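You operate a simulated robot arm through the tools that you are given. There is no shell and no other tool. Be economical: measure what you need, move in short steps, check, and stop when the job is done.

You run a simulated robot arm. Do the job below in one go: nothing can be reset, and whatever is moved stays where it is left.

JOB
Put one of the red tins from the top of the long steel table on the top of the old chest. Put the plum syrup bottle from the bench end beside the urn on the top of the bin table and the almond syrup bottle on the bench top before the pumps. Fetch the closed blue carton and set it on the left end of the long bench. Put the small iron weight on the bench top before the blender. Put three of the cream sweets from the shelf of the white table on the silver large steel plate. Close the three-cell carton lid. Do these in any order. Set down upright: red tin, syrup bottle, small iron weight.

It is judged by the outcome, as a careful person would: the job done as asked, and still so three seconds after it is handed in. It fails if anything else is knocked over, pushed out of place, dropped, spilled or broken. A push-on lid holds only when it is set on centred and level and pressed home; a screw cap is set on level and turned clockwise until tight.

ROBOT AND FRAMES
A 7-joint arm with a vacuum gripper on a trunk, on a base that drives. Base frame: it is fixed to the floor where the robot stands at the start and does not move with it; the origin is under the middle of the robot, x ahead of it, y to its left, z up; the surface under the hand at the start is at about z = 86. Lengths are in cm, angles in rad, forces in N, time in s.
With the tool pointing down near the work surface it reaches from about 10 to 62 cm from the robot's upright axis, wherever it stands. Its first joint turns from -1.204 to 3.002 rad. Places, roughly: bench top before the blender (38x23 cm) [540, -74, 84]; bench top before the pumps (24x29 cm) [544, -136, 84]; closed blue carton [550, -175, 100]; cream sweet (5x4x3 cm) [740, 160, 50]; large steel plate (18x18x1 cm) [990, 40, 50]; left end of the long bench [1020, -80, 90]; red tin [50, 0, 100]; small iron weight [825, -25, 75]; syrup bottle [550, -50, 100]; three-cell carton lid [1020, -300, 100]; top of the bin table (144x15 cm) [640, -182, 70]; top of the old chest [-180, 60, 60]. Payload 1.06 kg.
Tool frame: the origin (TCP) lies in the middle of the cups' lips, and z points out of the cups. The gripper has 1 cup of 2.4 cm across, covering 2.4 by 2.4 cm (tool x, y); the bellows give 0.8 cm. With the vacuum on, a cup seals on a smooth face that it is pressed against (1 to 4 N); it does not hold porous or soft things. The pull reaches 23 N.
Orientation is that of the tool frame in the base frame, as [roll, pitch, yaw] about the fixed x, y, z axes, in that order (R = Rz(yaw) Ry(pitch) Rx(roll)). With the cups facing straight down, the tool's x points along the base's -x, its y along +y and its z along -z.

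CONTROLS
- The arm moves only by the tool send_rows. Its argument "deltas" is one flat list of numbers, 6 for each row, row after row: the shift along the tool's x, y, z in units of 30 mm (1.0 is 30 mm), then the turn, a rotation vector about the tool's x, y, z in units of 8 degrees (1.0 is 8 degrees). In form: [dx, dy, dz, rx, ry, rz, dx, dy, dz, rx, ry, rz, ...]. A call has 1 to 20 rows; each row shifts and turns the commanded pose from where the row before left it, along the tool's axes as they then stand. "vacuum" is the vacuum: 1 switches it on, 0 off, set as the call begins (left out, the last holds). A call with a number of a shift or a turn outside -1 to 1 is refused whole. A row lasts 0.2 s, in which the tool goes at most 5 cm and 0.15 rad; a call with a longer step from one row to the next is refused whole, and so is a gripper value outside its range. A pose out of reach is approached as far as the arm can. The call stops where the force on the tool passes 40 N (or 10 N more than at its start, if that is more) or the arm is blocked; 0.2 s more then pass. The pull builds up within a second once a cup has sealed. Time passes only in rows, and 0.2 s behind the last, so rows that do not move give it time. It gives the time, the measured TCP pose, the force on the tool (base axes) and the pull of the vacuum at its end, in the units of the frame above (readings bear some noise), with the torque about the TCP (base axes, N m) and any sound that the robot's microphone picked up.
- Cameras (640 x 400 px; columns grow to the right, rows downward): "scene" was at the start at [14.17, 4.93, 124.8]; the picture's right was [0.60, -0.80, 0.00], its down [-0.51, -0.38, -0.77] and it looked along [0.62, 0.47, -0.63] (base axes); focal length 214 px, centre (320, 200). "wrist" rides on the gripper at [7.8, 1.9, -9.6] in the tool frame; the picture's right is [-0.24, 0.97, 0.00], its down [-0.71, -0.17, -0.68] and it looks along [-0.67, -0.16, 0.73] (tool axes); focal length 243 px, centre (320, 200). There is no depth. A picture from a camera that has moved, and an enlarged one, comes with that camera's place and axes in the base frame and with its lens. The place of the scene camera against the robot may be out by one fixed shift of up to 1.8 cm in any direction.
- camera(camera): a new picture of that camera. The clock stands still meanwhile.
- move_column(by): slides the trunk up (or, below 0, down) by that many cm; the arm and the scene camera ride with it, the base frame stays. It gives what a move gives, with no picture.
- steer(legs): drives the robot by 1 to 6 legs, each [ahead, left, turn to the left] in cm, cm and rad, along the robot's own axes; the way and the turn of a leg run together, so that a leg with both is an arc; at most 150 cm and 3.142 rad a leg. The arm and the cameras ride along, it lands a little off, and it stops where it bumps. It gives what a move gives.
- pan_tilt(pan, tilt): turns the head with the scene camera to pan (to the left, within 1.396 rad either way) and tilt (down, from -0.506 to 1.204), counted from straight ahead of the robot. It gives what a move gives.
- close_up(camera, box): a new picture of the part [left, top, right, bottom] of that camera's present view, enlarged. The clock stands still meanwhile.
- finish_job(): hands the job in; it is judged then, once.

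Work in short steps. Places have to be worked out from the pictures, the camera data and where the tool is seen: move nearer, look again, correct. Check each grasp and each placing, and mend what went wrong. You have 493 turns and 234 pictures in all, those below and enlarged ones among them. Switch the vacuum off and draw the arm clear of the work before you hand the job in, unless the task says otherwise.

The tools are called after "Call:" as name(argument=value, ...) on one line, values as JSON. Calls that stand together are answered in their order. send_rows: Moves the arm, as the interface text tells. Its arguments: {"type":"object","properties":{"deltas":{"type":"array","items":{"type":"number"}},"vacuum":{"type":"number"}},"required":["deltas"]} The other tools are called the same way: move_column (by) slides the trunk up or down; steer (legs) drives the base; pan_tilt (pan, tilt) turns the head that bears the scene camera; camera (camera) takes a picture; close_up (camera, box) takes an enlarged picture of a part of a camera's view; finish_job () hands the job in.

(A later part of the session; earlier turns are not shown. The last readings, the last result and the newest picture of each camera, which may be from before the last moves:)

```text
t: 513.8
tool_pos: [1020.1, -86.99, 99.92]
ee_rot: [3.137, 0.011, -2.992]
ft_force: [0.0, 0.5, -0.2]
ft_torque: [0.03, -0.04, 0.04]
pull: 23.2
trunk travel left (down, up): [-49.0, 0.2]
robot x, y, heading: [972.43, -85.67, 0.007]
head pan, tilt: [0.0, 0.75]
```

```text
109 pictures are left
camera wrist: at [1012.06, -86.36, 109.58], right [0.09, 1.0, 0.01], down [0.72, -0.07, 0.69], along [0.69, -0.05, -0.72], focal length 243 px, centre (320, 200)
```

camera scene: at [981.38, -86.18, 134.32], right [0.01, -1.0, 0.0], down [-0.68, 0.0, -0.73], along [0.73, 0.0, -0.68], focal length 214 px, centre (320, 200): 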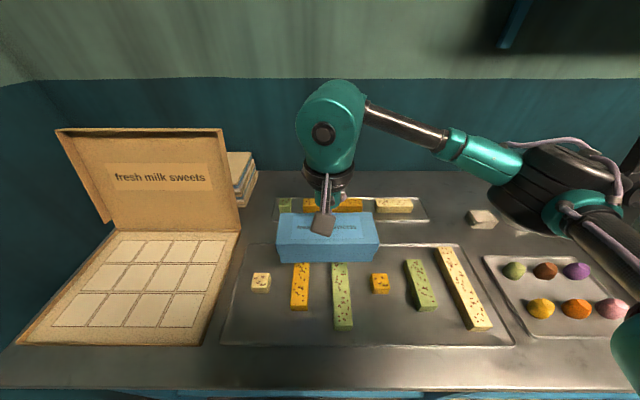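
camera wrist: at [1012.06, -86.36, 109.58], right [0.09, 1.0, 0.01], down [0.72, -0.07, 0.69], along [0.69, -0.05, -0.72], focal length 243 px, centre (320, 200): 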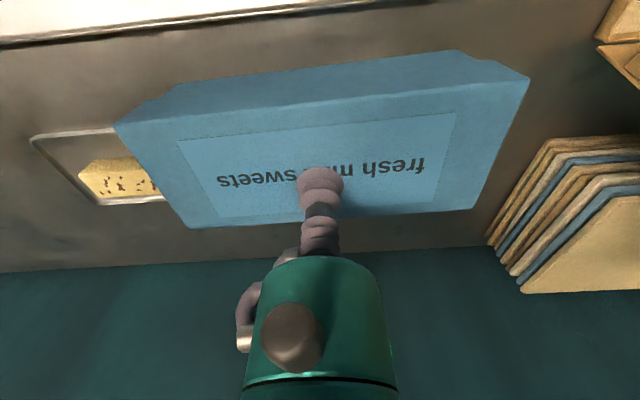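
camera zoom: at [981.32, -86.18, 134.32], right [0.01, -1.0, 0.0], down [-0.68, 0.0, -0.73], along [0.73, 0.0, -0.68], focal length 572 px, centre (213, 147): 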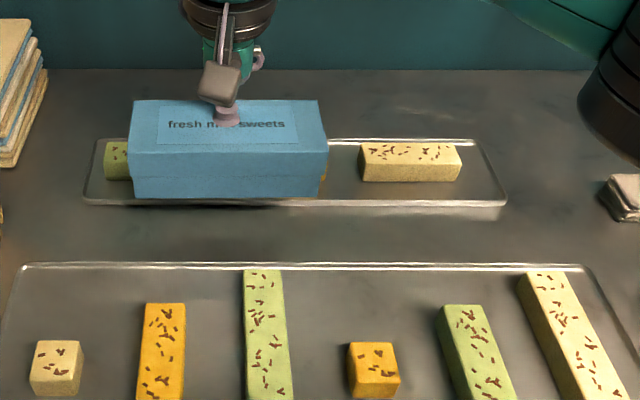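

Lower another 4.5 cm and compare with the tray edges.

Call:
send_rows(deltas=[0, 0, 0.6, 0, 0, 0, 0, 0, 0.6, 0, 0, 0, 0, 0, 0.3, 0, 0, 0])

Call:
close_up(camera="scene", box=[250, 170, 410, 270])

Call:
close_up(camera="wrist", box=[0, 0, 240, 150])

```text
t: 514.6
tool_pos: [1020.3, -86.82, 95.41]
ee_rot: [3.135, 0.01, -2.991]
ft_force: [-0.8, -0.1, -0.1]
ft_torque: [-0.01, 0.01, 0.05]
pull: 23.0
trunk travel left (down, up): [-49.0, 0.2]
robot x, y, heading: [972.87, -86.19, 0.003]
head pan, tilt: [0.0, 0.75]
```

```text
4.00 times, centred on (330, 220) of scene
camera zoom: at [981.32, -86.18, 134.32], right [0.01, -1.0, 0.0], down [-0.68, 0.0, -0.73], along [0.73, 0.0, -0.68], focal length 858 px, centre (280, 120)
```

zoom: 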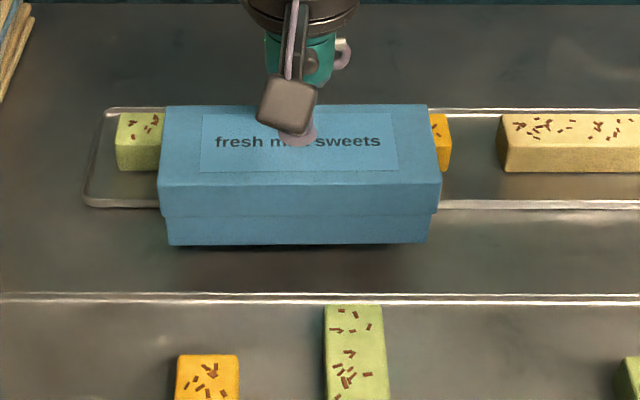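

```text
2.67 times, centred on (120, 75) of wrist
camera zoom: at [1012.02, -86.31, 105.09], right [0.09, 1.0, 0.01], down [0.72, -0.07, 0.69], along [0.69, -0.05, -0.72], focal length 647 px, centre (853, 533)
```

zoom: 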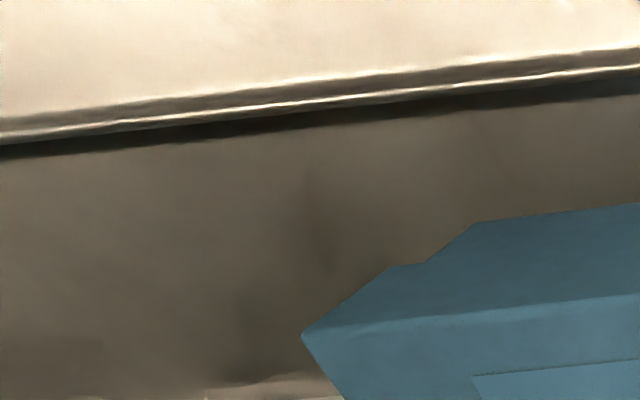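

Both views say the carton should go ~0.9 cm back toward me to be centred in the lane. Shift and lower 2.5 cm.

Call:
send_rows(deltas=[0.31, 0.048, 0, 0, 0, 0, 0, 0, 0.4, 0, 0, 0, 0, 0, 0.3, 0, 0, 0])

Call:
close_up(camera="scene", box=[250, 170, 410, 270])

Call:
close_up(camera="wrist", box=[0, 0, 240, 150])

```text
t: 515.4
tool_pos: [1019.19, -86.82, 93.43]
ee_rot: [3.138, 0.011, -2.992]
ft_force: [0.7, -0.6, -0.4]
ft_torque: [0.0, -0.02, -0.04]
pull: 22.8
trunk travel left (down, up): [-49.0, 0.2]
robot x, y, heading: [972.87, -86.28, 0.005]
head pan, tilt: [0.0, 0.75]
```

```text
4.00 times, centred on (330, 220) of scene
camera zoom: at [981.31, -86.18, 134.32], right [0.01, -1.0, 0.0], down [-0.68, 0.0, -0.73], along [0.73, 0.0, -0.68], focal length 858 px, centre (280, 120)
```

zoom: 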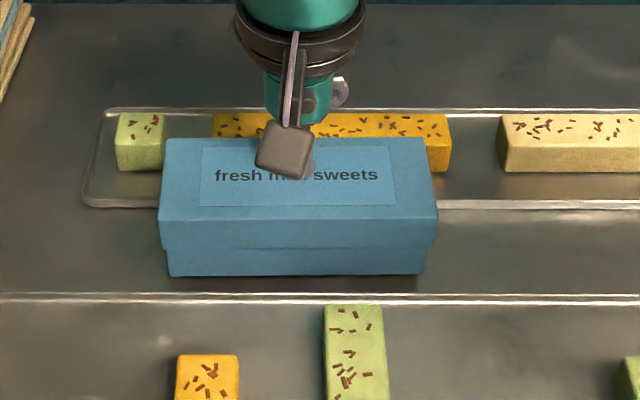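

```text
2.67 times, centred on (120, 75) of wrist
camera zoom: at [1011.11, -86.24, 103.02], right [0.09, 1.0, 0.01], down [0.72, -0.07, 0.69], along [0.69, -0.05, -0.72], focal length 647 px, centre (853, 533)
```

zoom: 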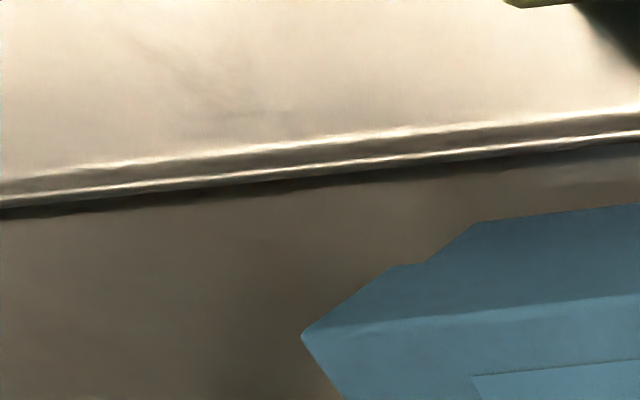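

Roughly centred (0.5–0.8 cm clearance each side). Lower in small steps to contact.

Call:
send_rows(deltas=[-0.03, 0, 0.2, 0, 0, 0, 0, 0, 0.15, 0, 0, 0])

Call:
send_rows(deltas=[0, 0, 0.12, 0, 0, 0])

```text
t: 516.0
tool_pos: [1019.07, -86.8, 92.61]
ee_rot: [3.135, 0.017, -2.988]
ft_force: [-5.7, 1.7, 18.0]
ft_torque: [-0.1, -0.25, -0.11]
pull: 22.7
trunk travel left (down, up): [-49.0, 0.2]
robot x, y, heading: [972.55, -86.21, 0.004]
head pan, tilt: [0.0, 0.75]
```

```text
t: 516.4
tool_pos: [1019.0, -86.8, 92.18]
ee_rot: [3.136, 0.013, -2.991]
ft_force: [-7.2, 4.3, 19.6]
ft_torque: [-0.13, -0.32, -0.05]
pull: 23.0
trunk travel left (down, up): [-49.0, 0.2]
robot x, y, heading: [973.06, -85.9, 0.002]
head pan, tilt: [0.0, 0.75]
```

Contact (18 N) with a torque suggesting the far side touches first. Look.

Call:
close_up(camera="scene", box=[250, 170, 410, 270])

Call:
close_up(camera="wrist", box=[40, 60, 240, 210])

```text
4.00 times, centred on (330, 220) of scene
camera zoom: at [981.06, -86.11, 134.35], right [0.01, -1.0, 0.0], down [-0.68, 0.0, -0.73], along [0.73, 0.0, -0.68], focal length 858 px, centre (280, 120)
```

zoom: 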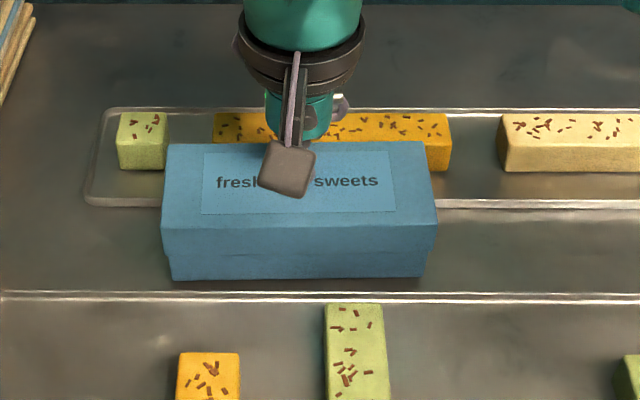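

```text
2.67 times, centred on (140, 135) of wrist
camera zoom: at [1010.91, -86.26, 101.82], right [0.09, 1.0, 0.01], down [0.72, -0.07, 0.69], along [0.69, -0.05, -0.72], focal length 647 px, centre (800, 373)
```

zoom: 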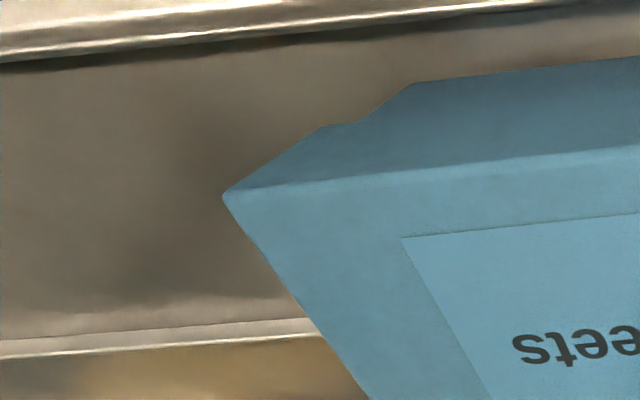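

The reaction points at the rear edge — likely touching the rear tray's rim. Raise 1 cm, shift 0.6 cm toward me, retry.

Call:
send_rows(deltas=[0, 0, -0.2, 0, 0, 0, 0, 0, -0.25, 0, 0, 0, 0.2, 0.03, 0, 0, 0, 0])

Call:
close_up(camera="scene", box=[250, 170, 410, 270])

Call:
close_up(camera="wrist", box=[40, 0, 240, 150])

```text
t: 517.2
tool_pos: [1018.63, -86.8, 93.24]
ee_rot: [3.136, 0.01, -2.993]
ft_force: [-0.6, -0.5, 0.4]
ft_torque: [-0.01, -0.03, -0.02]
pull: 22.4
trunk travel left (down, up): [-49.0, 0.2]
robot x, y, heading: [972.65, -86.41, 0.002]
head pan, tilt: [0.0, 0.75]
```

```text
4.00 times, centred on (330, 220) of scene
camera zoom: at [981.33, -86.19, 134.32], right [0.01, -1.0, 0.0], down [-0.68, 0.0, -0.73], along [0.73, 0.0, -0.68], focal length 858 px, centre (280, 120)
```

zoom: 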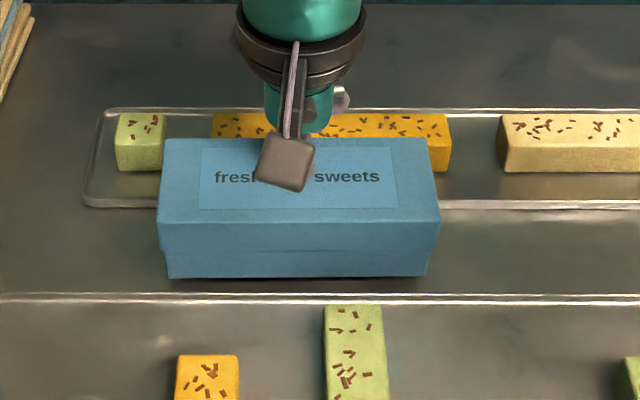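

```text
2.67 times, centred on (140, 75) of wrist
camera zoom: at [1010.5, -86.27, 102.85], right [0.09, 1.0, 0.01], down [0.72, -0.07, 0.69], along [0.69, -0.06, -0.72], focal length 647 px, centre (800, 533)
```

zoom: 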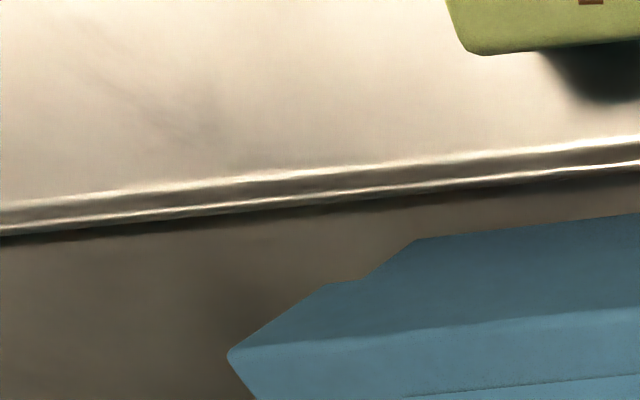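

Now ~0.5 cm clearance at the front, ~0.9 at the rear. Lower again.

Call:
send_rows(deltas=[0, 0, 0.15, 0, 0, 0, 0, 0, 0.1, 0, 0, 0])

Call:
send_rows(deltas=[0, 0, 0.08, 0, 0, 0])

```text
t: 517.8
tool_pos: [1018.63, -86.86, 92.52]
ee_rot: [3.137, 0.009, -2.991]
ft_force: [0.0, 0.6, -0.7]
ft_torque: [0.02, -0.05, 0.01]
pull: 23.3
trunk travel left (down, up): [-49.0, 0.2]
robot x, y, heading: [972.82, -86.33, 0.003]
head pan, tilt: [0.0, 0.75]
```

```text
t: 518.2
tool_pos: [1018.86, -86.77, 92.36]
ee_rot: [3.135, 0.01, -2.991]
ft_force: [-0.2, 0.2, -0.8]
ft_torque: [0.01, -0.06, -0.01]
pull: 23.2
trunk travel left (down, up): [-49.0, 0.2]
robot x, y, heading: [972.77, -86.17, 0.007]
head pan, tilt: [0.0, 0.75]
```

Call:
send_rows(deltas=[0, 0, 0.1, 0, 0, 0])

Call:
send_rows(deltas=[0, 0, 0.1, 0, 0, 0])

Call:
close_up(camera="scene", box=[250, 170, 410, 270])

```text
t: 518.6
tool_pos: [1018.87, -86.85, 91.87]
ee_rot: [3.137, 0.011, -2.991]
ft_force: [-0.5, 0.5, -1.1]
ft_torque: [-0.02, -0.05, 0.0]
pull: 23.0
trunk travel left (down, up): [-49.0, 0.2]
robot x, y, heading: [972.98, -86.4, 0.01]
head pan, tilt: [0.0, 0.75]
```

```text
t: 519.0
tool_pos: [1018.73, -86.84, 91.76]
ee_rot: [3.137, 0.011, -2.992]
ft_force: [1.7, 0.5, 0.9]
ft_torque: [-0.04, 0.02, 0.01]
pull: 23.1
trunk travel left (down, up): [-49.0, 0.2]
robot x, y, heading: [972.52, -86.24, 0.005]
head pan, tilt: [0.0, 0.75]
```

```text
4.00 times, centred on (330, 220) of scene
camera zoom: at [981.31, -86.17, 134.33], right [0.01, -1.0, 0.0], down [-0.68, 0.0, -0.73], along [0.73, 0.0, -0.68], focal length 858 px, centre (280, 120)
```

zoom: 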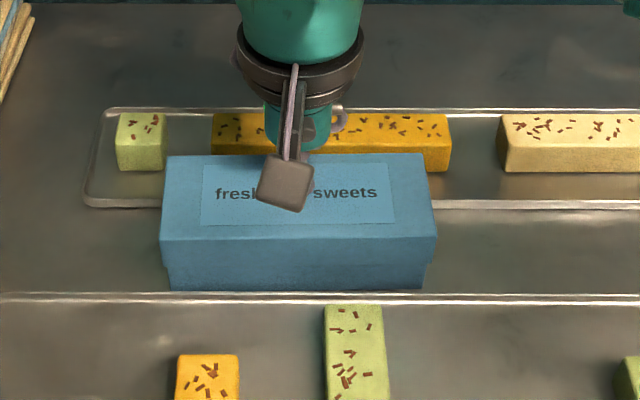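

Slight contact now at the expected height, in the lane. One more small step, then release.

Call:
send_rows(deltas=[0, 0, 0.08, 0, 0, 0])

Call:
send_rows(deltas=[0, 0, 0, 0, 0, 0, 0, 0, 0, 0, 0, 0, 0, 0, 0, 0, 0, 0, 0, 0, 0, 0, 0, 0], vacuum=0)

Call:
send_rows(deltas=[0, 0, -0.2, 0, 0, 0, 0, 0, -0.6, 0, 0, 0, 0, 0, -0.9, 0, 0, 0, 0, 0, -0.9, 0, 0, 0, 0, 0, -0.9, 0, 0, 0])

Call:
camera(camera="scene")

Call:
camera(camera="wrist")

```text
t: 519.4
tool_pos: [1018.86, -86.83, 91.68]
ee_rot: [3.134, 0.014, -2.992]
ft_force: [3.8, -0.2, 9.3]
ft_torque: [-0.1, 0.18, 0.0]
pull: 22.8
trunk travel left (down, up): [-49.0, 0.2]
robot x, y, heading: [972.52, -86.03, 0.007]
head pan, tilt: [0.0, 0.75]
```

```text
t: 520.4
tool_pos: [1018.74, -86.86, 91.41]
ee_rot: [3.137, 0.01, -2.993]
ft_force: [0.3, -0.3, 4.8]
ft_torque: [-0.01, 0.01, 0.01]
pull: 0.1
trunk travel left (down, up): [-49.0, 0.2]
robot x, y, heading: [972.91, -85.93, 0.004]
head pan, tilt: [0.0, 0.75]
```

```text
t: 521.6
tool_pos: [1018.74, -86.94, 102.06]
ee_rot: [3.136, 0.01, -2.991]
ft_force: [0.2, 1.1, -0.2]
ft_torque: [-0.02, -0.01, 0.03]
pull: 0.0
trunk travel left (down, up): [-49.0, 0.2]
robot x, y, heading: [972.82, -85.77, 0.004]
head pan, tilt: [0.0, 0.75]
```

```text
99 pictures are left
camera scene: at [981.3, -86.17, 134.33], right [0.01, -1.0, 0.0], down [-0.68, 0.0, -0.73], along [0.73, 0.0, -0.68], focal length 214 px, centre (320, 200)
```

scene: 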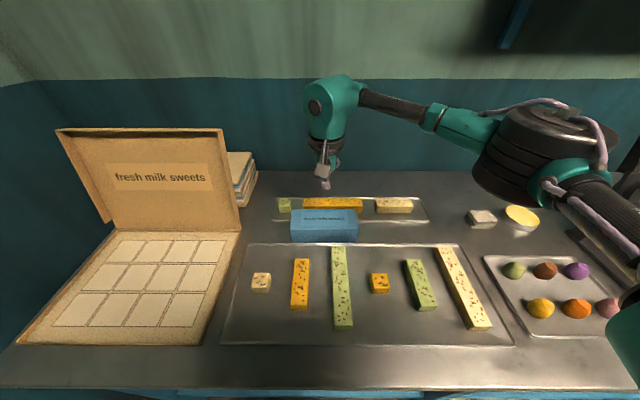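

```text
98 pictures are left
camera wrist: at [1010.57, -86.39, 111.61], right [0.09, 1.0, 0.01], down [0.72, -0.07, 0.69], along [0.69, -0.05, -0.72], focal length 243 px, centre (320, 200)
```

wrist: 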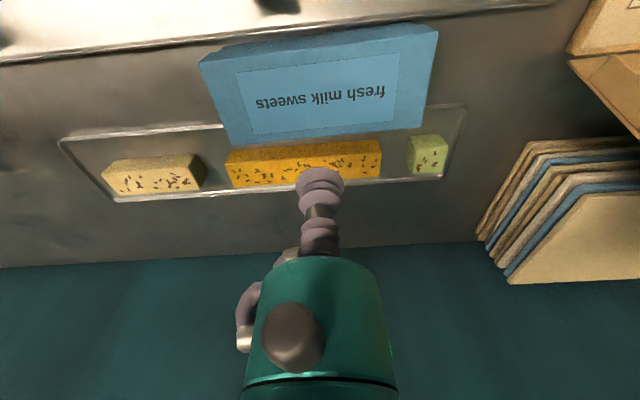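

Carton is placed; a close check that it sits flat.

Call:
close_up(camera="scene", box=[250, 180, 410, 270])

Call:
send_rows(deltas=[0.9, 0, -0.5, 0, 0, 0.5, 0.9, 0, -0.3, 0, 0, 0.5, 0.9, 0, 0, 0, 0, 0, 0.9, 0, 0, 0, 0, 0, 0.9, 0, 0, 0, 0, 0, 0.9, 0, 0, 0, 0, 0])

```text
4.00 times, centred on (330, 225) of scene
camera zoom: at [981.3, -86.17, 134.33], right [0.01, -1.0, 0.0], down [-0.68, 0.0, -0.73], along [0.73, 0.0, -0.68], focal length 858 px, centre (280, 100)
```

zoom: 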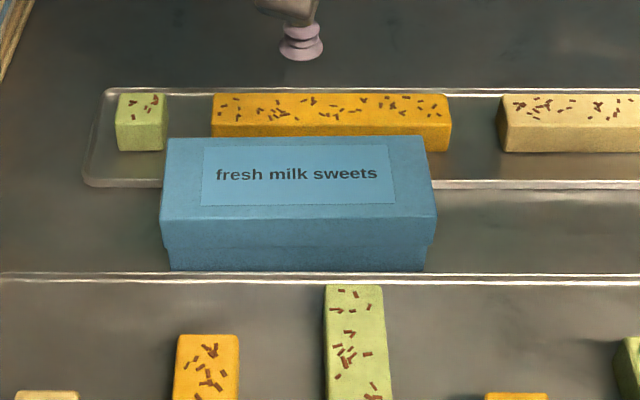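

```text
t: 523.0
tool_pos: [1002.42, -87.85, 104.37]
ee_rot: [3.134, 0.01, -3.131]
ft_force: [-0.4, -0.2, 0.1]
ft_torque: [-0.06, 0.01, 0.0]
pull: 0.0
trunk travel left (down, up): [-49.0, 0.2]
robot x, y, heading: [972.88, -86.05, 0.007]
head pan, tilt: [0.0, 0.75]
```

Carton flat and in place. Now the sweets: drive back out to the passage in front of the white table.

Call:
steer(legs=[[-125, 0, 0], [-125, 0, 0], [0, 0, 1.565], [125, 0, 0]])

Call:
pan_tilt(pan=0.0, tilt=0.5)

Call:
camera(camera="scene")

Call:
pan_tilt(pan=-1.2, tilt=0.4)

Call:
camera(camera="scene")

```text
t: 544.5
tool_pos: [730.25, 61.18, 104.43]
ee_rot: [3.134, 0.01, -1.585]
ft_force: [-0.6, -0.3, 0.0]
ft_torque: [-0.01, -0.01, -0.01]
pull: 0.2
trunk travel left (down, up): [-49.0, 0.2]
robot x, y, heading: [727.75, 31.95, 1.549]
head pan, tilt: [0.0, 0.75]
```

```text
t: 545.3
tool_pos: [730.2, 61.17, 104.35]
ee_rot: [3.134, 0.011, -1.587]
ft_force: [0.4, 0.5, -0.5]
ft_torque: [0.03, -0.04, -0.01]
pull: 0.0
trunk travel left (down, up): [-49.0, 0.2]
robot x, y, heading: [727.97, 31.72, 1.551]
head pan, tilt: [0.0, 0.499]
```

```text
96 pictures are left
camera scene: at [727.74, 40.79, 136.51], right [1.0, -0.02, 0.0], down [-0.01, -0.48, -0.88], along [0.02, 0.88, -0.48], focal length 214 px, centre (320, 200)
```

scene: 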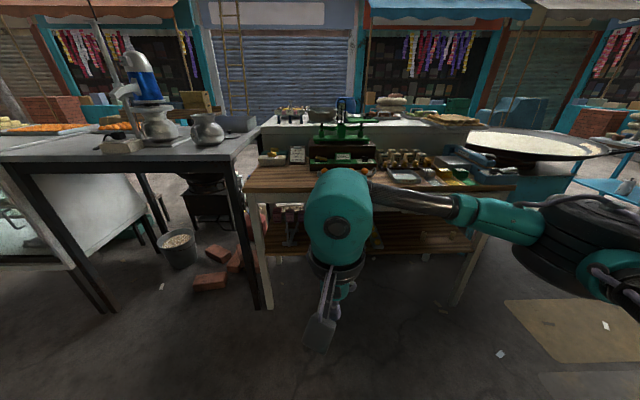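

```text
t: 546.7
tool_pos: [730.22, 61.29, 104.42]
ee_rot: [3.134, 0.011, -1.587]
ft_force: [1.0, 0.7, 0.0]
ft_torque: [-0.01, -0.01, 0.01]
pull: 0.1
trunk travel left (down, up): [-49.0, 0.2]
robot x, y, heading: [727.45, 31.48, 1.546]
head pan, tilt: [-1.201, 0.4]
```

```text
95 pictures are left
camera scene: at [736.25, 34.87, 137.43], right [0.34, -0.94, 0.0], down [-0.37, -0.13, -0.92], along [0.87, 0.32, -0.39], focal length 214 px, centre (320, 200)
```

scene: 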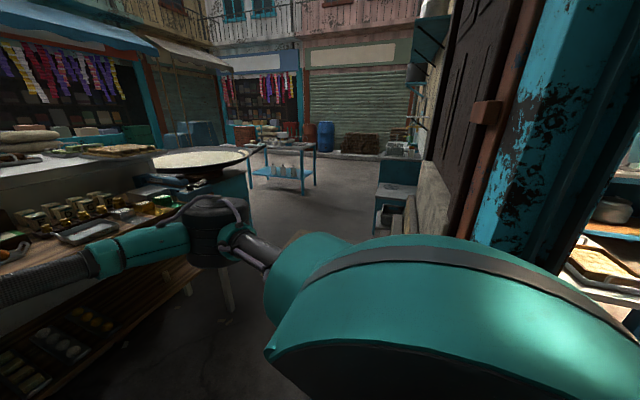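

The sweets lie on the shelf under the table top, so I need to look from low. Face front, advance 30 cm, lower trunk 45 cm.

Call:
steer(legs=[[30, 0, 0.02]])

Call:
move_column(by=-45)

Call:
pan_tilt(pan=0.0, tilt=0.5)

Call:
camera(camera="scene")

Call:
camera(camera="wrist")

```text
t: 548.7
tool_pos: [729.82, 91.32, 104.24]
ee_rot: [3.132, 0.009, -1.566]
ft_force: [0.2, 0.0, 0.7]
ft_torque: [-0.02, -0.05, -0.02]
pull: 0.1
trunk travel left (down, up): [-49.0, 0.2]
robot x, y, heading: [728.01, 61.92, 1.571]
head pan, tilt: [-1.201, 0.4]
```

```text
refused: -45 is not a number from -40 to 40
```

```text
t: 550.1
tool_pos: [729.9, 91.25, 104.3]
ee_rot: [3.136, 0.01, -1.566]
ft_force: [-0.3, -1.0, -0.2]
ft_torque: [-0.01, 0.01, 0.01]
pull: 0.1
trunk travel left (down, up): [-49.0, 0.2]
robot x, y, heading: [728.13, 61.79, 1.569]
head pan, tilt: [0.0, 0.499]
```

```text
94 pictures are left
camera scene: at [727.87, 70.78, 136.52], right [1.0, 0.0, 0.0], down [0.0, -0.48, -0.88], along [0.0, 0.88, -0.48], focal length 214 px, centre (320, 200)
```

scene: 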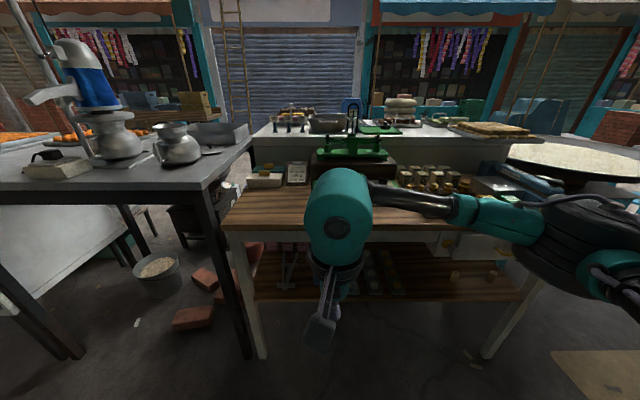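

```text
93 pictures are left
camera wrist: at [728.12, 83.26, 113.95], right [-0.97, 0.23, 0.01], down [0.17, 0.7, 0.69], along [0.15, 0.67, -0.72], focal length 243 px, centre (320, 200)
```

wrist: 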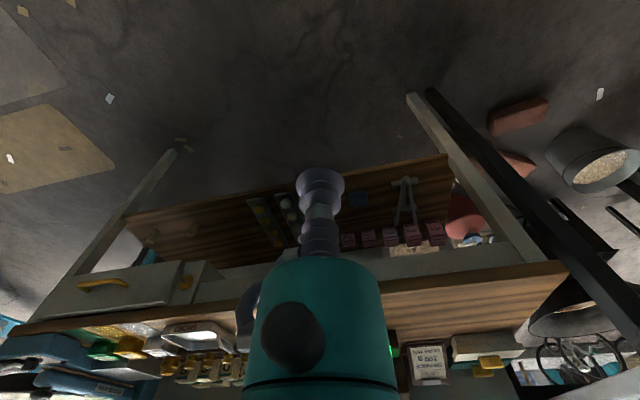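

Lower the trunk 40 cm and look from there.

Call:
move_column(by=-40)

Call:
camera(camera="scene")

Call:
camera(camera="wrist")

```text
t: 553.9
tool_pos: [729.92, 91.25, 64.39]
ee_rot: [3.135, 0.011, -1.566]
ft_force: [0.0, 0.2, -0.4]
ft_torque: [0.01, 0.02, -0.01]
pull: 0.1
trunk travel left (down, up): [-9.0, 40.2]
robot x, y, heading: [728.34, 61.57, 1.574]
head pan, tilt: [0.0, 0.499]
```

```text
92 pictures are left
camera scene: at [727.88, 87.12, 93.58], right [1.0, 0.0, 0.0], down [0.0, -0.48, -0.88], along [0.0, 0.88, -0.48], focal length 214 px, centre (320, 200)
```

scene: 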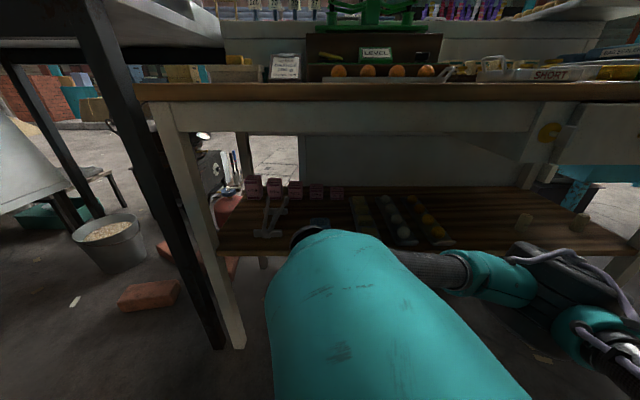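

```text
91 pictures are left
camera wrist: at [728.13, 83.25, 73.96], right [-0.97, 0.23, 0.01], down [0.17, 0.7, 0.69], along [0.15, 0.67, -0.72], focal length 243 px, centre (320, 200)
```

wrist: 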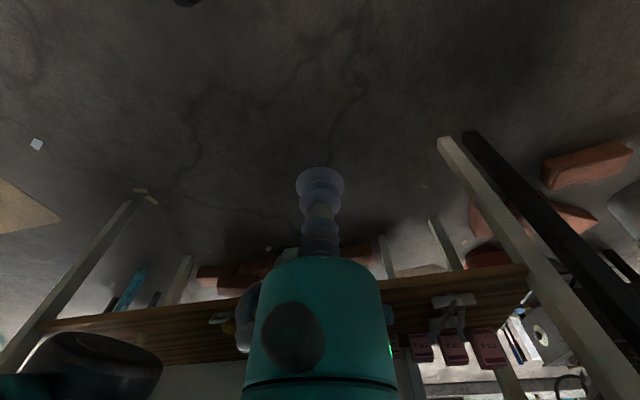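

Sweets in rows on the shelf; zoom.

Call:
close_up(camera="scene", box=[310, 170, 550, 270])

```text
2.67 times, centred on (430, 220) of scene
camera zoom: at [727.88, 87.12, 93.58], right [1.0, 0.0, 0.0], down [0.0, -0.48, -0.88], along [0.0, 0.88, -0.48], focal length 572 px, centre (27, 147)
```

zoom: 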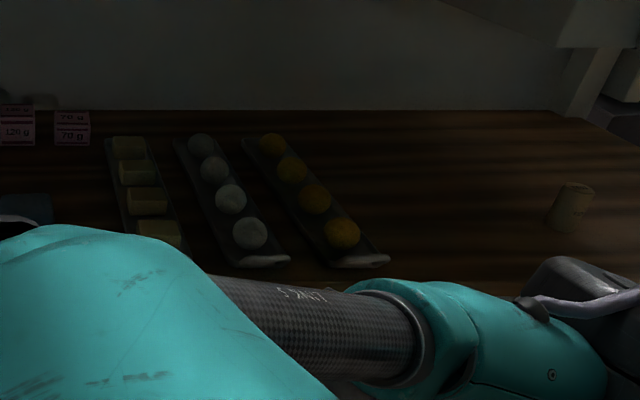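

Three trays of four sweets each; the pale blocks (5×4×3) at x≈743 (y≈141, 147, 154, 161) match "cream sweet". The opening under the apron (z≈51–84) fits a vertical tool (~24 cm tall). I drive nearer and look with the wrist camera.

Call:
steer(legs=[[24, -12, 0]])

Call:
camera(camera="wrist")

Call:
camera(camera="scene")

```text
t: 555.9
tool_pos: [742.39, 115.91, 64.32]
ee_rot: [3.134, 0.012, -1.573]
ft_force: [-0.9, 0.0, -0.8]
ft_torque: [0.02, 0.02, 0.01]
pull: 0.0
trunk travel left (down, up): [-9.0, 40.2]
robot x, y, heading: [740.08, 86.4, 1.566]
head pan, tilt: [0.0, 0.499]
```

```text
89 pictures are left
camera wrist: at [740.65, 107.86, 73.95], right [-0.97, 0.24, 0.01], down [0.18, 0.7, 0.69], along [0.16, 0.67, -0.72], focal length 243 px, centre (320, 200)
```

wrist: 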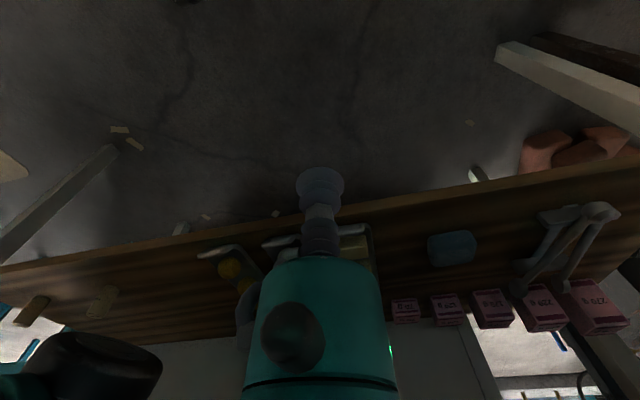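

```text
88 pictures are left
camera scene: at [740.43, 111.72, 93.58], right [1.0, -0.01, 0.0], down [0.0, -0.48, -0.88], along [0.01, 0.88, -0.48], focal length 214 px, centre (320, 200)
```

scene: 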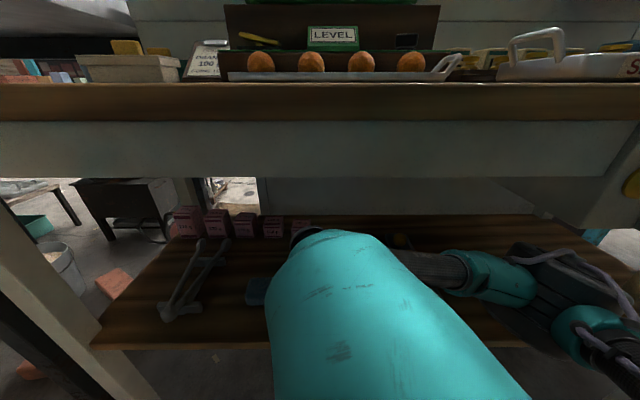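

I shift the tool 9 cm left to get the pale block tray out from behind the gripper.

Call:
send_rows(deltas=[0, 0.9, 0, 0, 0, 0, 0, 0.9, 0, 0, 0, 0, 0, 0.9, 0, 0, 0, 0, 0, 0.4, 0, 0, 0, 0])

Call:
close_up(camera="wrist", box=[60, 170, 380, 370])

```text
t: 556.9
tool_pos: [733.4, 115.78, 64.3]
ee_rot: [3.136, 0.012, -1.572]
ft_force: [-0.2, -0.7, -0.1]
ft_torque: [-0.03, 0.01, 0.0]
pull: 0.0
trunk travel left (down, up): [-9.0, 40.2]
robot x, y, heading: [740.14, 86.13, 1.562]
head pan, tilt: [0.0, 0.499]
```

```text
2.00 times, centred on (220, 270) of wrist
camera zoom: at [731.57, 107.81, 73.94], right [-0.97, 0.24, 0.01], down [0.18, 0.7, 0.69], along [0.16, 0.67, -0.72], focal length 485 px, centre (520, 60)
```

zoom: 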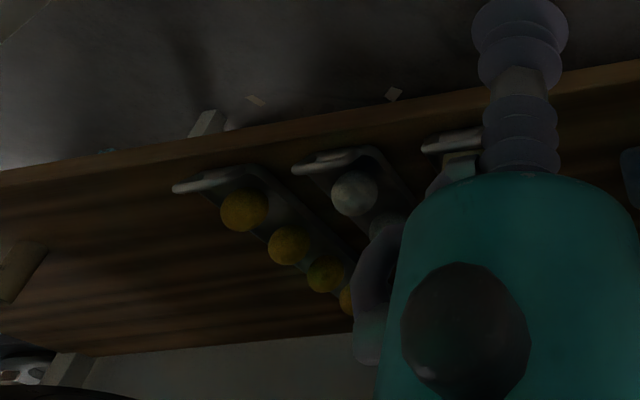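

Shift further left and look again.

Call:
send_rows(deltas=[0, 0.9, 0, 0, 0, 0, 0, 0.9, 0, 0, 0, 0, 0, 0.9, 0, 0, 0, 0, 0, 0.4, 0, 0, 0, 0])

Call:
close_up(camera="wrist", box=[60, 170, 380, 370])

```text
t: 557.9
tool_pos: [724.0, 115.83, 64.58]
ee_rot: [3.133, 0.011, -1.571]
ft_force: [0.5, 0.3, -0.5]
ft_torque: [0.01, -0.01, -0.02]
pull: 0.0
trunk travel left (down, up): [-9.0, 40.2]
robot x, y, heading: [740.11, 86.15, 1.567]
head pan, tilt: [0.0, 0.499]
```

```text
2.00 times, centred on (220, 270) of wrist
camera zoom: at [722.16, 107.8, 74.09], right [-0.97, 0.24, 0.01], down [0.18, 0.7, 0.69], along [0.16, 0.67, -0.72], focal length 485 px, centre (520, 60)
```

zoom: 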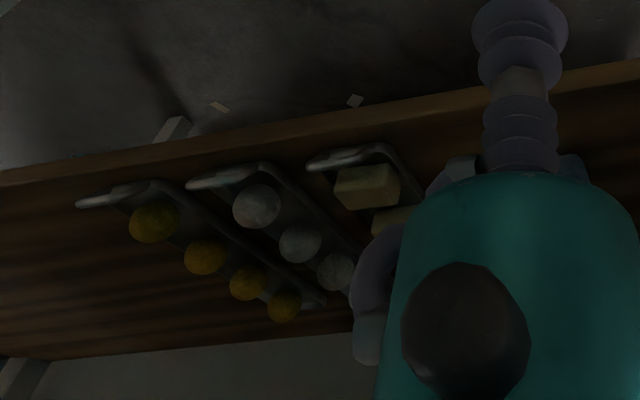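

Triangulated: block tray x 738–745, first block top ≈(741.4, 137.5, 54.8), shelf z≈51.5, apron bottom z≈85. I move back in line and down to z≈58 outside the table, then look.

Call:
send_rows(deltas=[0, -0.95, 0.3, 0, 0, 0, 0, -0.95, 0.4, 0, 0, 0, 0, -0.95, 0.4, 0, 0, 0, 0, -0.95, 0.4, 0, 0, 0, 0, -0.95, 0.4, 0, 0, 0, 0, -0.95, 0.2, 0, 0, 0])

Call:
send_rows(deltas=[-0.8, 0, 0, 0, 0, 0, -0.8, 0, 0, 0, 0, 0, -0.8, 0, 0, 0, 0, 0, -0.8, 0, 0, 0, 0, 0])

Call:
camera(camera="wrist")

Call:
camera(camera="scene")

```text
t: 559.3
tool_pos: [740.99, 115.86, 58.08]
ee_rot: [3.135, 0.01, -1.574]
ft_force: [0.0, -0.8, 0.3]
ft_torque: [0.02, 0.02, -0.04]
pull: 0.1
trunk travel left (down, up): [-9.0, 40.2]
robot x, y, heading: [740.16, 86.25, 1.563]
head pan, tilt: [0.0, 0.499]
```

```text
t: 560.3
tool_pos: [740.83, 125.66, 58.08]
ee_rot: [3.136, 0.01, -1.574]
ft_force: [0.0, -0.1, -0.6]
ft_torque: [0.01, -0.01, -0.01]
pull: 0.1
trunk travel left (down, up): [-9.0, 40.2]
robot x, y, heading: [740.44, 85.99, 1.564]
head pan, tilt: [0.0, 0.499]
```

```text
85 pictures are left
camera wrist: at [739.07, 117.65, 67.7], right [-0.97, 0.24, 0.01], down [0.18, 0.7, 0.69], along [0.16, 0.67, -0.72], focal length 243 px, centre (320, 200)
```

wrist: 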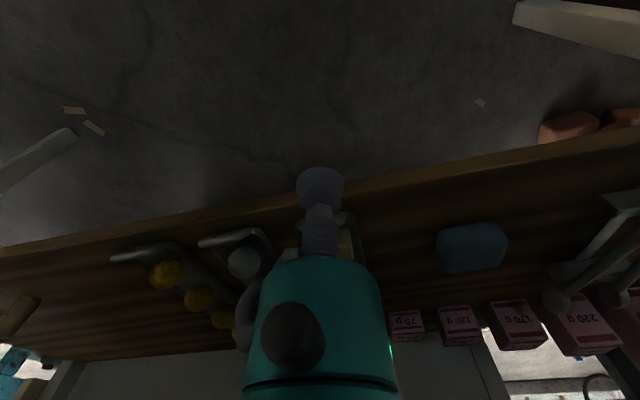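

```text
84 pictures are left
camera scene: at [740.43, 111.73, 93.58], right [1.0, -0.01, 0.0], down [0.0, -0.48, -0.88], along [0.01, 0.88, -0.48], focal length 214 px, centre (320, 200)
```

scene: 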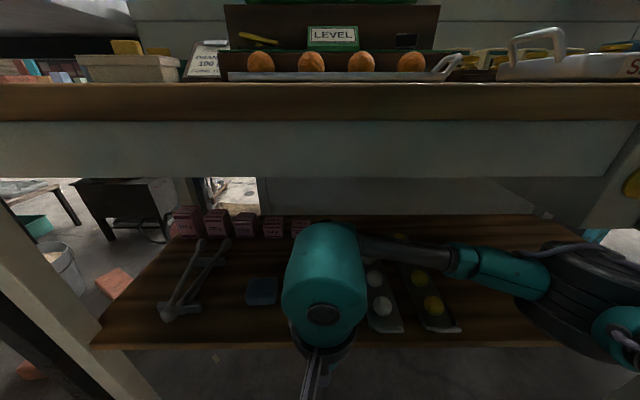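

Room under the apron looks fine. Advance to y≈136 and look.

Call:
send_rows(deltas=[-0.7, 0, 0, 0, 0, 0, -0.7, 0, 0, 0, 0, 0, -0.7, 0, 0, 0, 0, 0, -0.7, 0, 0, 0, 0, 0, -0.7, 0, 0, 0, 0, 0])

Call:
camera(camera="wrist")

Call:
camera(camera="scene")

```text
t: 561.5
tool_pos: [741.07, 136.19, 58.4]
ee_rot: [3.133, 0.01, -1.573]
ft_force: [0.5, -0.2, 0.7]
ft_torque: [0.02, 0.02, 0.01]
pull: 0.1
trunk travel left (down, up): [-9.0, 40.2]
robot x, y, heading: [740.29, 86.12, 1.563]
head pan, tilt: [0.0, 0.499]
```

```text
83 pictures are left
camera wrist: at [739.17, 128.1, 67.95], right [-0.97, 0.24, 0.01], down [0.18, 0.7, 0.69], along [0.16, 0.67, -0.72], focal length 243 px, centre (320, 200)
```

wrist: 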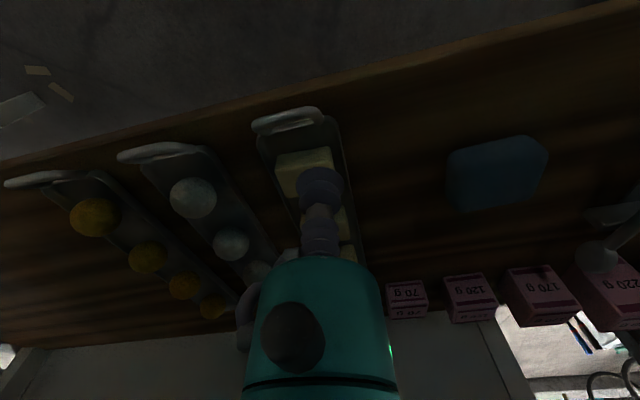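

```text
82 pictures are left
camera scene: at [740.43, 111.73, 93.58], right [1.0, -0.01, 0.0], down [0.0, -0.48, -0.88], along [0.01, 0.88, -0.48], focal length 214 px, centre (320, 200)
```

scene: 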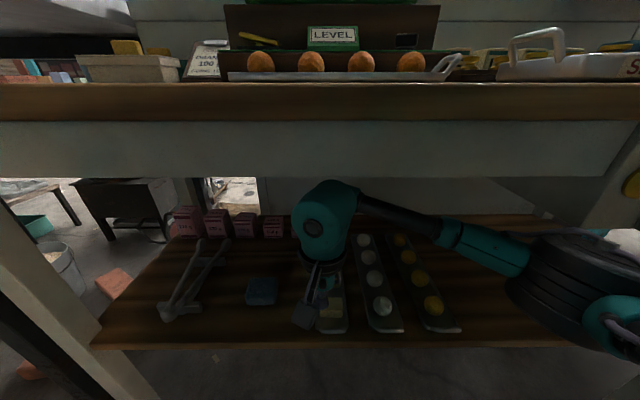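

Zoom on the first block below the cup.

Call:
close_up(camera="wrist", box=[240, 90, 400, 220])

Call:
close_up(camera="scene", box=[270, 250, 430, 350])

```text
3.08 times, centred on (320, 155) of wrist
camera zoom: at [739.17, 128.1, 67.95], right [-0.97, 0.24, 0.01], down [0.18, 0.7, 0.69], along [0.16, 0.67, -0.72], focal length 746 px, centre (320, 338)
```

zoom: 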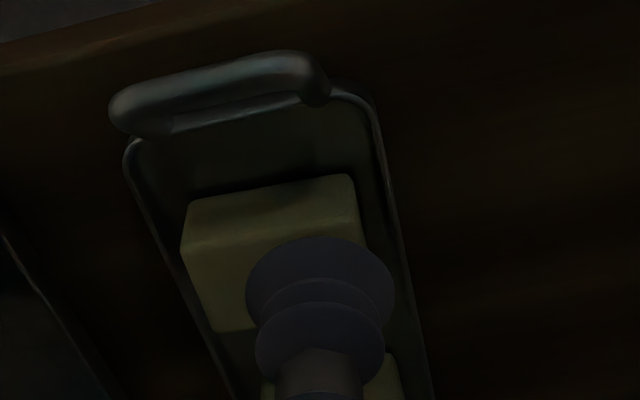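

```text
4.00 times, centred on (350, 300) of scene
camera zoom: at [740.43, 111.73, 93.58], right [1.0, -0.01, 0.0], down [0.0, -0.48, -0.88], along [0.01, 0.88, -0.48], focal length 858 px, centre (200, -200)
```

zoom: 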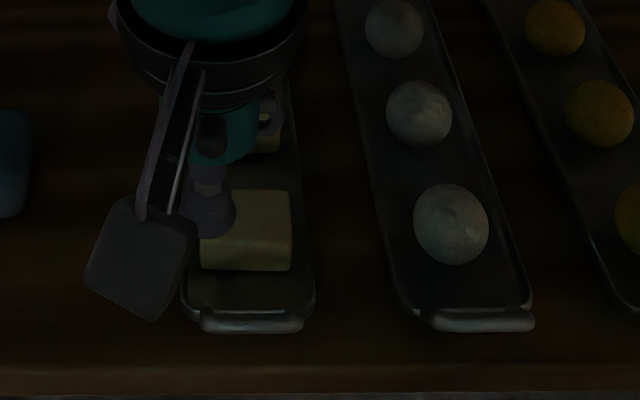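

Block top centre ≈(742.4, 138.3). Shift there and descend with vacuum.

Call:
send_rows(deltas=[-0.68, -0.42, 0, 0, 0, 0, 0, 0, 0.4, 0, 0, 0, 0, 0, 0.35, 0, 0, 0, 0, 0, 0.25, 0, 0, 0], vacuum=1)

Call:
close_up(camera="wrist", box=[240, 90, 400, 220])

```text
t: 562.5
tool_pos: [742.25, 138.02, 55.28]
ee_rot: [3.135, 0.011, -1.574]
ft_force: [0.1, 0.1, -0.3]
ft_torque: [0.01, 0.0, 0.01]
pull: 0.0
trunk travel left (down, up): [-9.0, 40.2]
robot x, y, heading: [740.5, 86.51, 1.563]
head pan, tilt: [0.0, 0.499]
```

```text
3.08 times, centred on (320, 155) of wrist
camera zoom: at [740.38, 130.13, 64.88], right [-0.97, 0.24, 0.01], down [0.18, 0.7, 0.69], along [0.16, 0.67, -0.72], focal length 746 px, centre (320, 338)
```

zoom: 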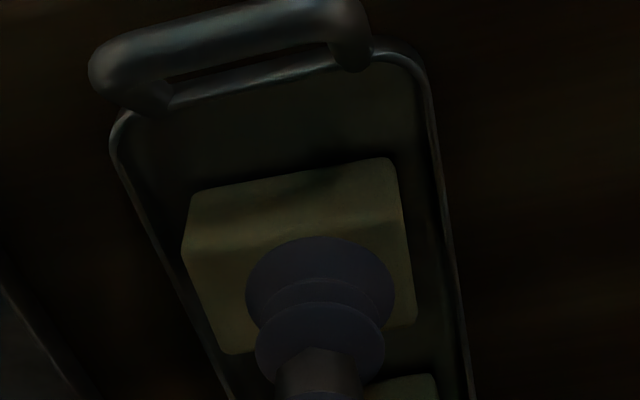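

Well centred; continue down gently.

Call:
send_rows(deltas=[0, 0, 0.15, 0, 0, 0, 0, 0, 0.12, 0, 0, 0])

Call:
send_rows(deltas=[0, 0, 0.1, 0, 0, 0, 0, 0, 0.08, 0, 0, 0])

```text
t: 563.1
tool_pos: [742.48, 138.17, 54.51]
ee_rot: [3.135, 0.011, -1.574]
ft_force: [0.2, 0.5, 0.1]
ft_torque: [0.0, -0.04, -0.03]
pull: 0.1
trunk travel left (down, up): [-9.0, 40.2]
robot x, y, heading: [740.58, 85.82, 1.568]
head pan, tilt: [0.0, 0.499]
```

```text
t: 563.7
tool_pos: [742.19, 138.19, 53.85]
ee_rot: [3.135, 0.01, -1.573]
ft_force: [0.5, -0.4, -0.7]
ft_torque: [0.0, -0.03, 0.03]
pull: 0.0
trunk travel left (down, up): [-9.0, 40.2]
robot x, y, heading: [740.37, 86.29, 1.566]
head pan, tilt: [0.0, 0.499]
```

Call:
send_rows(deltas=[0, 0, 0.1, 0, 0, 0, 0, 0, 0.08, 0, 0, 0])

Call:
send_rows(deltas=[0, 0, 0.1, 0, 0, 0])

```text
t: 564.3
tool_pos: [742.16, 138.13, 53.41]
ee_rot: [3.133, 0.01, -1.573]
ft_force: [0.1, -0.4, -0.1]
ft_torque: [-0.02, -0.02, -0.02]
pull: 0.0
trunk travel left (down, up): [-9.0, 40.2]
robot x, y, heading: [739.86, 86.14, 1.565]
head pan, tilt: [0.0, 0.499]
```

```text
t: 564.7
tool_pos: [742.24, 138.21, 53.08]
ee_rot: [3.134, 0.011, -1.573]
ft_force: [0.7, 0.8, 0.0]
ft_torque: [0.04, -0.02, 0.01]
pull: 0.1
trunk travel left (down, up): [-9.0, 40.2]
robot x, y, heading: [740.0, 86.18, 1.559]
head pan, tilt: [0.0, 0.499]
```

Call:
send_rows(deltas=[0, 0, 0.1, 0, 0, 0, 0, 0, 0.1, 0, 0, 0])

Call:
close_up(camera="wrist", box=[240, 90, 400, 220])

```text
t: 565.3
tool_pos: [742.08, 138.26, 52.56]
ee_rot: [3.136, 0.011, -1.574]
ft_force: [0.1, -0.6, 2.2]
ft_torque: [0.03, 0.02, 0.02]
pull: 0.1
trunk travel left (down, up): [-9.0, 40.2]
robot x, y, heading: [740.09, 85.91, 1.562]
head pan, tilt: [0.0, 0.499]
```

```text
3.08 times, centred on (320, 155) of wrist
camera zoom: at [740.37, 130.24, 62.13], right [-0.97, 0.24, 0.01], down [0.18, 0.7, 0.69], along [0.16, 0.67, -0.72], focal length 746 px, centre (320, 338)
```

zoom: 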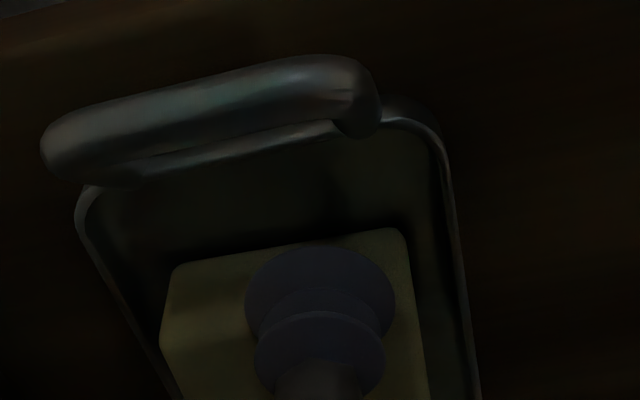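

Top is at z≈52.3, so the centre is farther: (743, 140.5). Raise slightly, shift, descend.

Call:
send_rows(deltas=[0, 0, -0.35, 0, 0, 0, -0.75, -0.28, 0, 0, 0, 0, 0, 0, 0.25, 0, 0, 0, 0, 0, 0.12, 0, 0, 0])

Call:
close_up(camera="wrist", box=[240, 90, 400, 220])

```text
t: 566.3
tool_pos: [742.95, 140.46, 52.6]
ee_rot: [3.132, 0.014, -1.573]
ft_force: [2.0, -2.1, 16.9]
ft_torque: [-0.07, -0.06, 0.0]
pull: 22.8
trunk travel left (down, up): [-9.0, 40.2]
robot x, y, heading: [740.46, 86.2, 1.563]
head pan, tilt: [0.0, 0.499]
```

```text
3.08 times, centred on (320, 155) of wrist
camera zoom: at [741.17, 132.42, 62.16], right [-0.97, 0.24, 0.01], down [0.18, 0.7, 0.69], along [0.16, 0.68, -0.72], focal length 746 px, centre (320, 338)
```

zoom: 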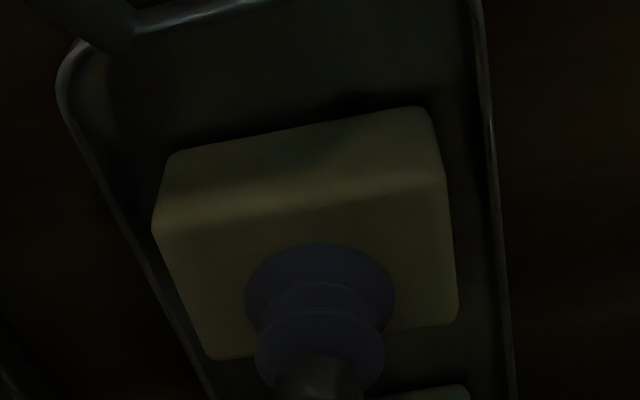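

Sealed. Lift 4.5 cm and pull straight out.

Call:
send_rows(deltas=[0, 0, -0.3, 0, 0, 0, 0, 0, -0.5, 0, 0, 0, 0, 0, -0.6, 0, 0, 0, 0, 0, -0.2, 0, 0, 0])

Call:
send_rows(deltas=[0.8, 0, 0, 0, 0, 0, 0.8, 0, 0, 0, 0, 0, 0.8, 0, 0, 0, 0, 0, 0.8, 0, 0, 0, 0, 0, 0.8, 0, 0, 0, 0, 0, 0.8, 0, 0, 0, 0, 0, 0.8, 0, 0, 0, 0, 0, 0.8, 0, 0, 0, 0, 0, 0.8, 0, 0, 0, 0, 0, 0.8, 0, 0, 0, 0, 0])

Call:
camera(camera="wrist")

Call:
camera(camera="scene")

```text
t: 567.3
tool_pos: [743.04, 140.39, 57.29]
ee_rot: [3.134, 0.011, -1.572]
ft_force: [0.5, -0.3, -0.1]
ft_torque: [0.02, -0.01, 0.0]
pull: 23.0
trunk travel left (down, up): [-9.0, 40.2]
robot x, y, heading: [740.08, 86.03, 1.564]
head pan, tilt: [0.0, 0.499]
```

```text
t: 569.5
tool_pos: [743.05, 116.41, 56.83]
ee_rot: [3.134, 0.011, -1.572]
ft_force: [-0.5, -0.9, -0.6]
ft_torque: [-0.01, 0.03, -0.01]
pull: 22.6
trunk travel left (down, up): [-9.0, 40.2]
robot x, y, heading: [740.25, 86.28, 1.567]
head pan, tilt: [0.0, 0.499]
```

```text
76 pictures are left
camera wrist: at [741.13, 108.39, 66.53], right [-0.97, 0.24, 0.01], down [0.18, 0.7, 0.69], along [0.16, 0.67, -0.72], focal length 243 px, centre (320, 200)
```

wrist: 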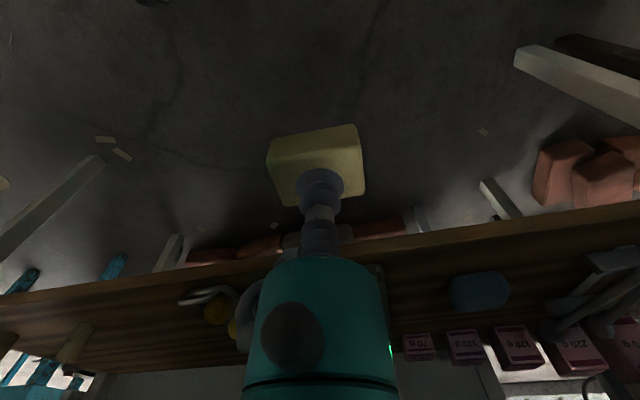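

```text
75 pictures are left
camera scene: at [740.43, 111.73, 93.58], right [1.0, -0.01, 0.0], down [0.0, -0.48, -0.88], along [0.01, 0.88, -0.48], focal length 214 px, centre (320, 200)
```

scene: 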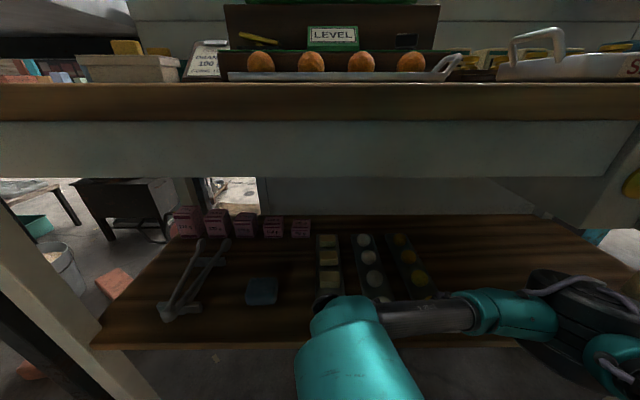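

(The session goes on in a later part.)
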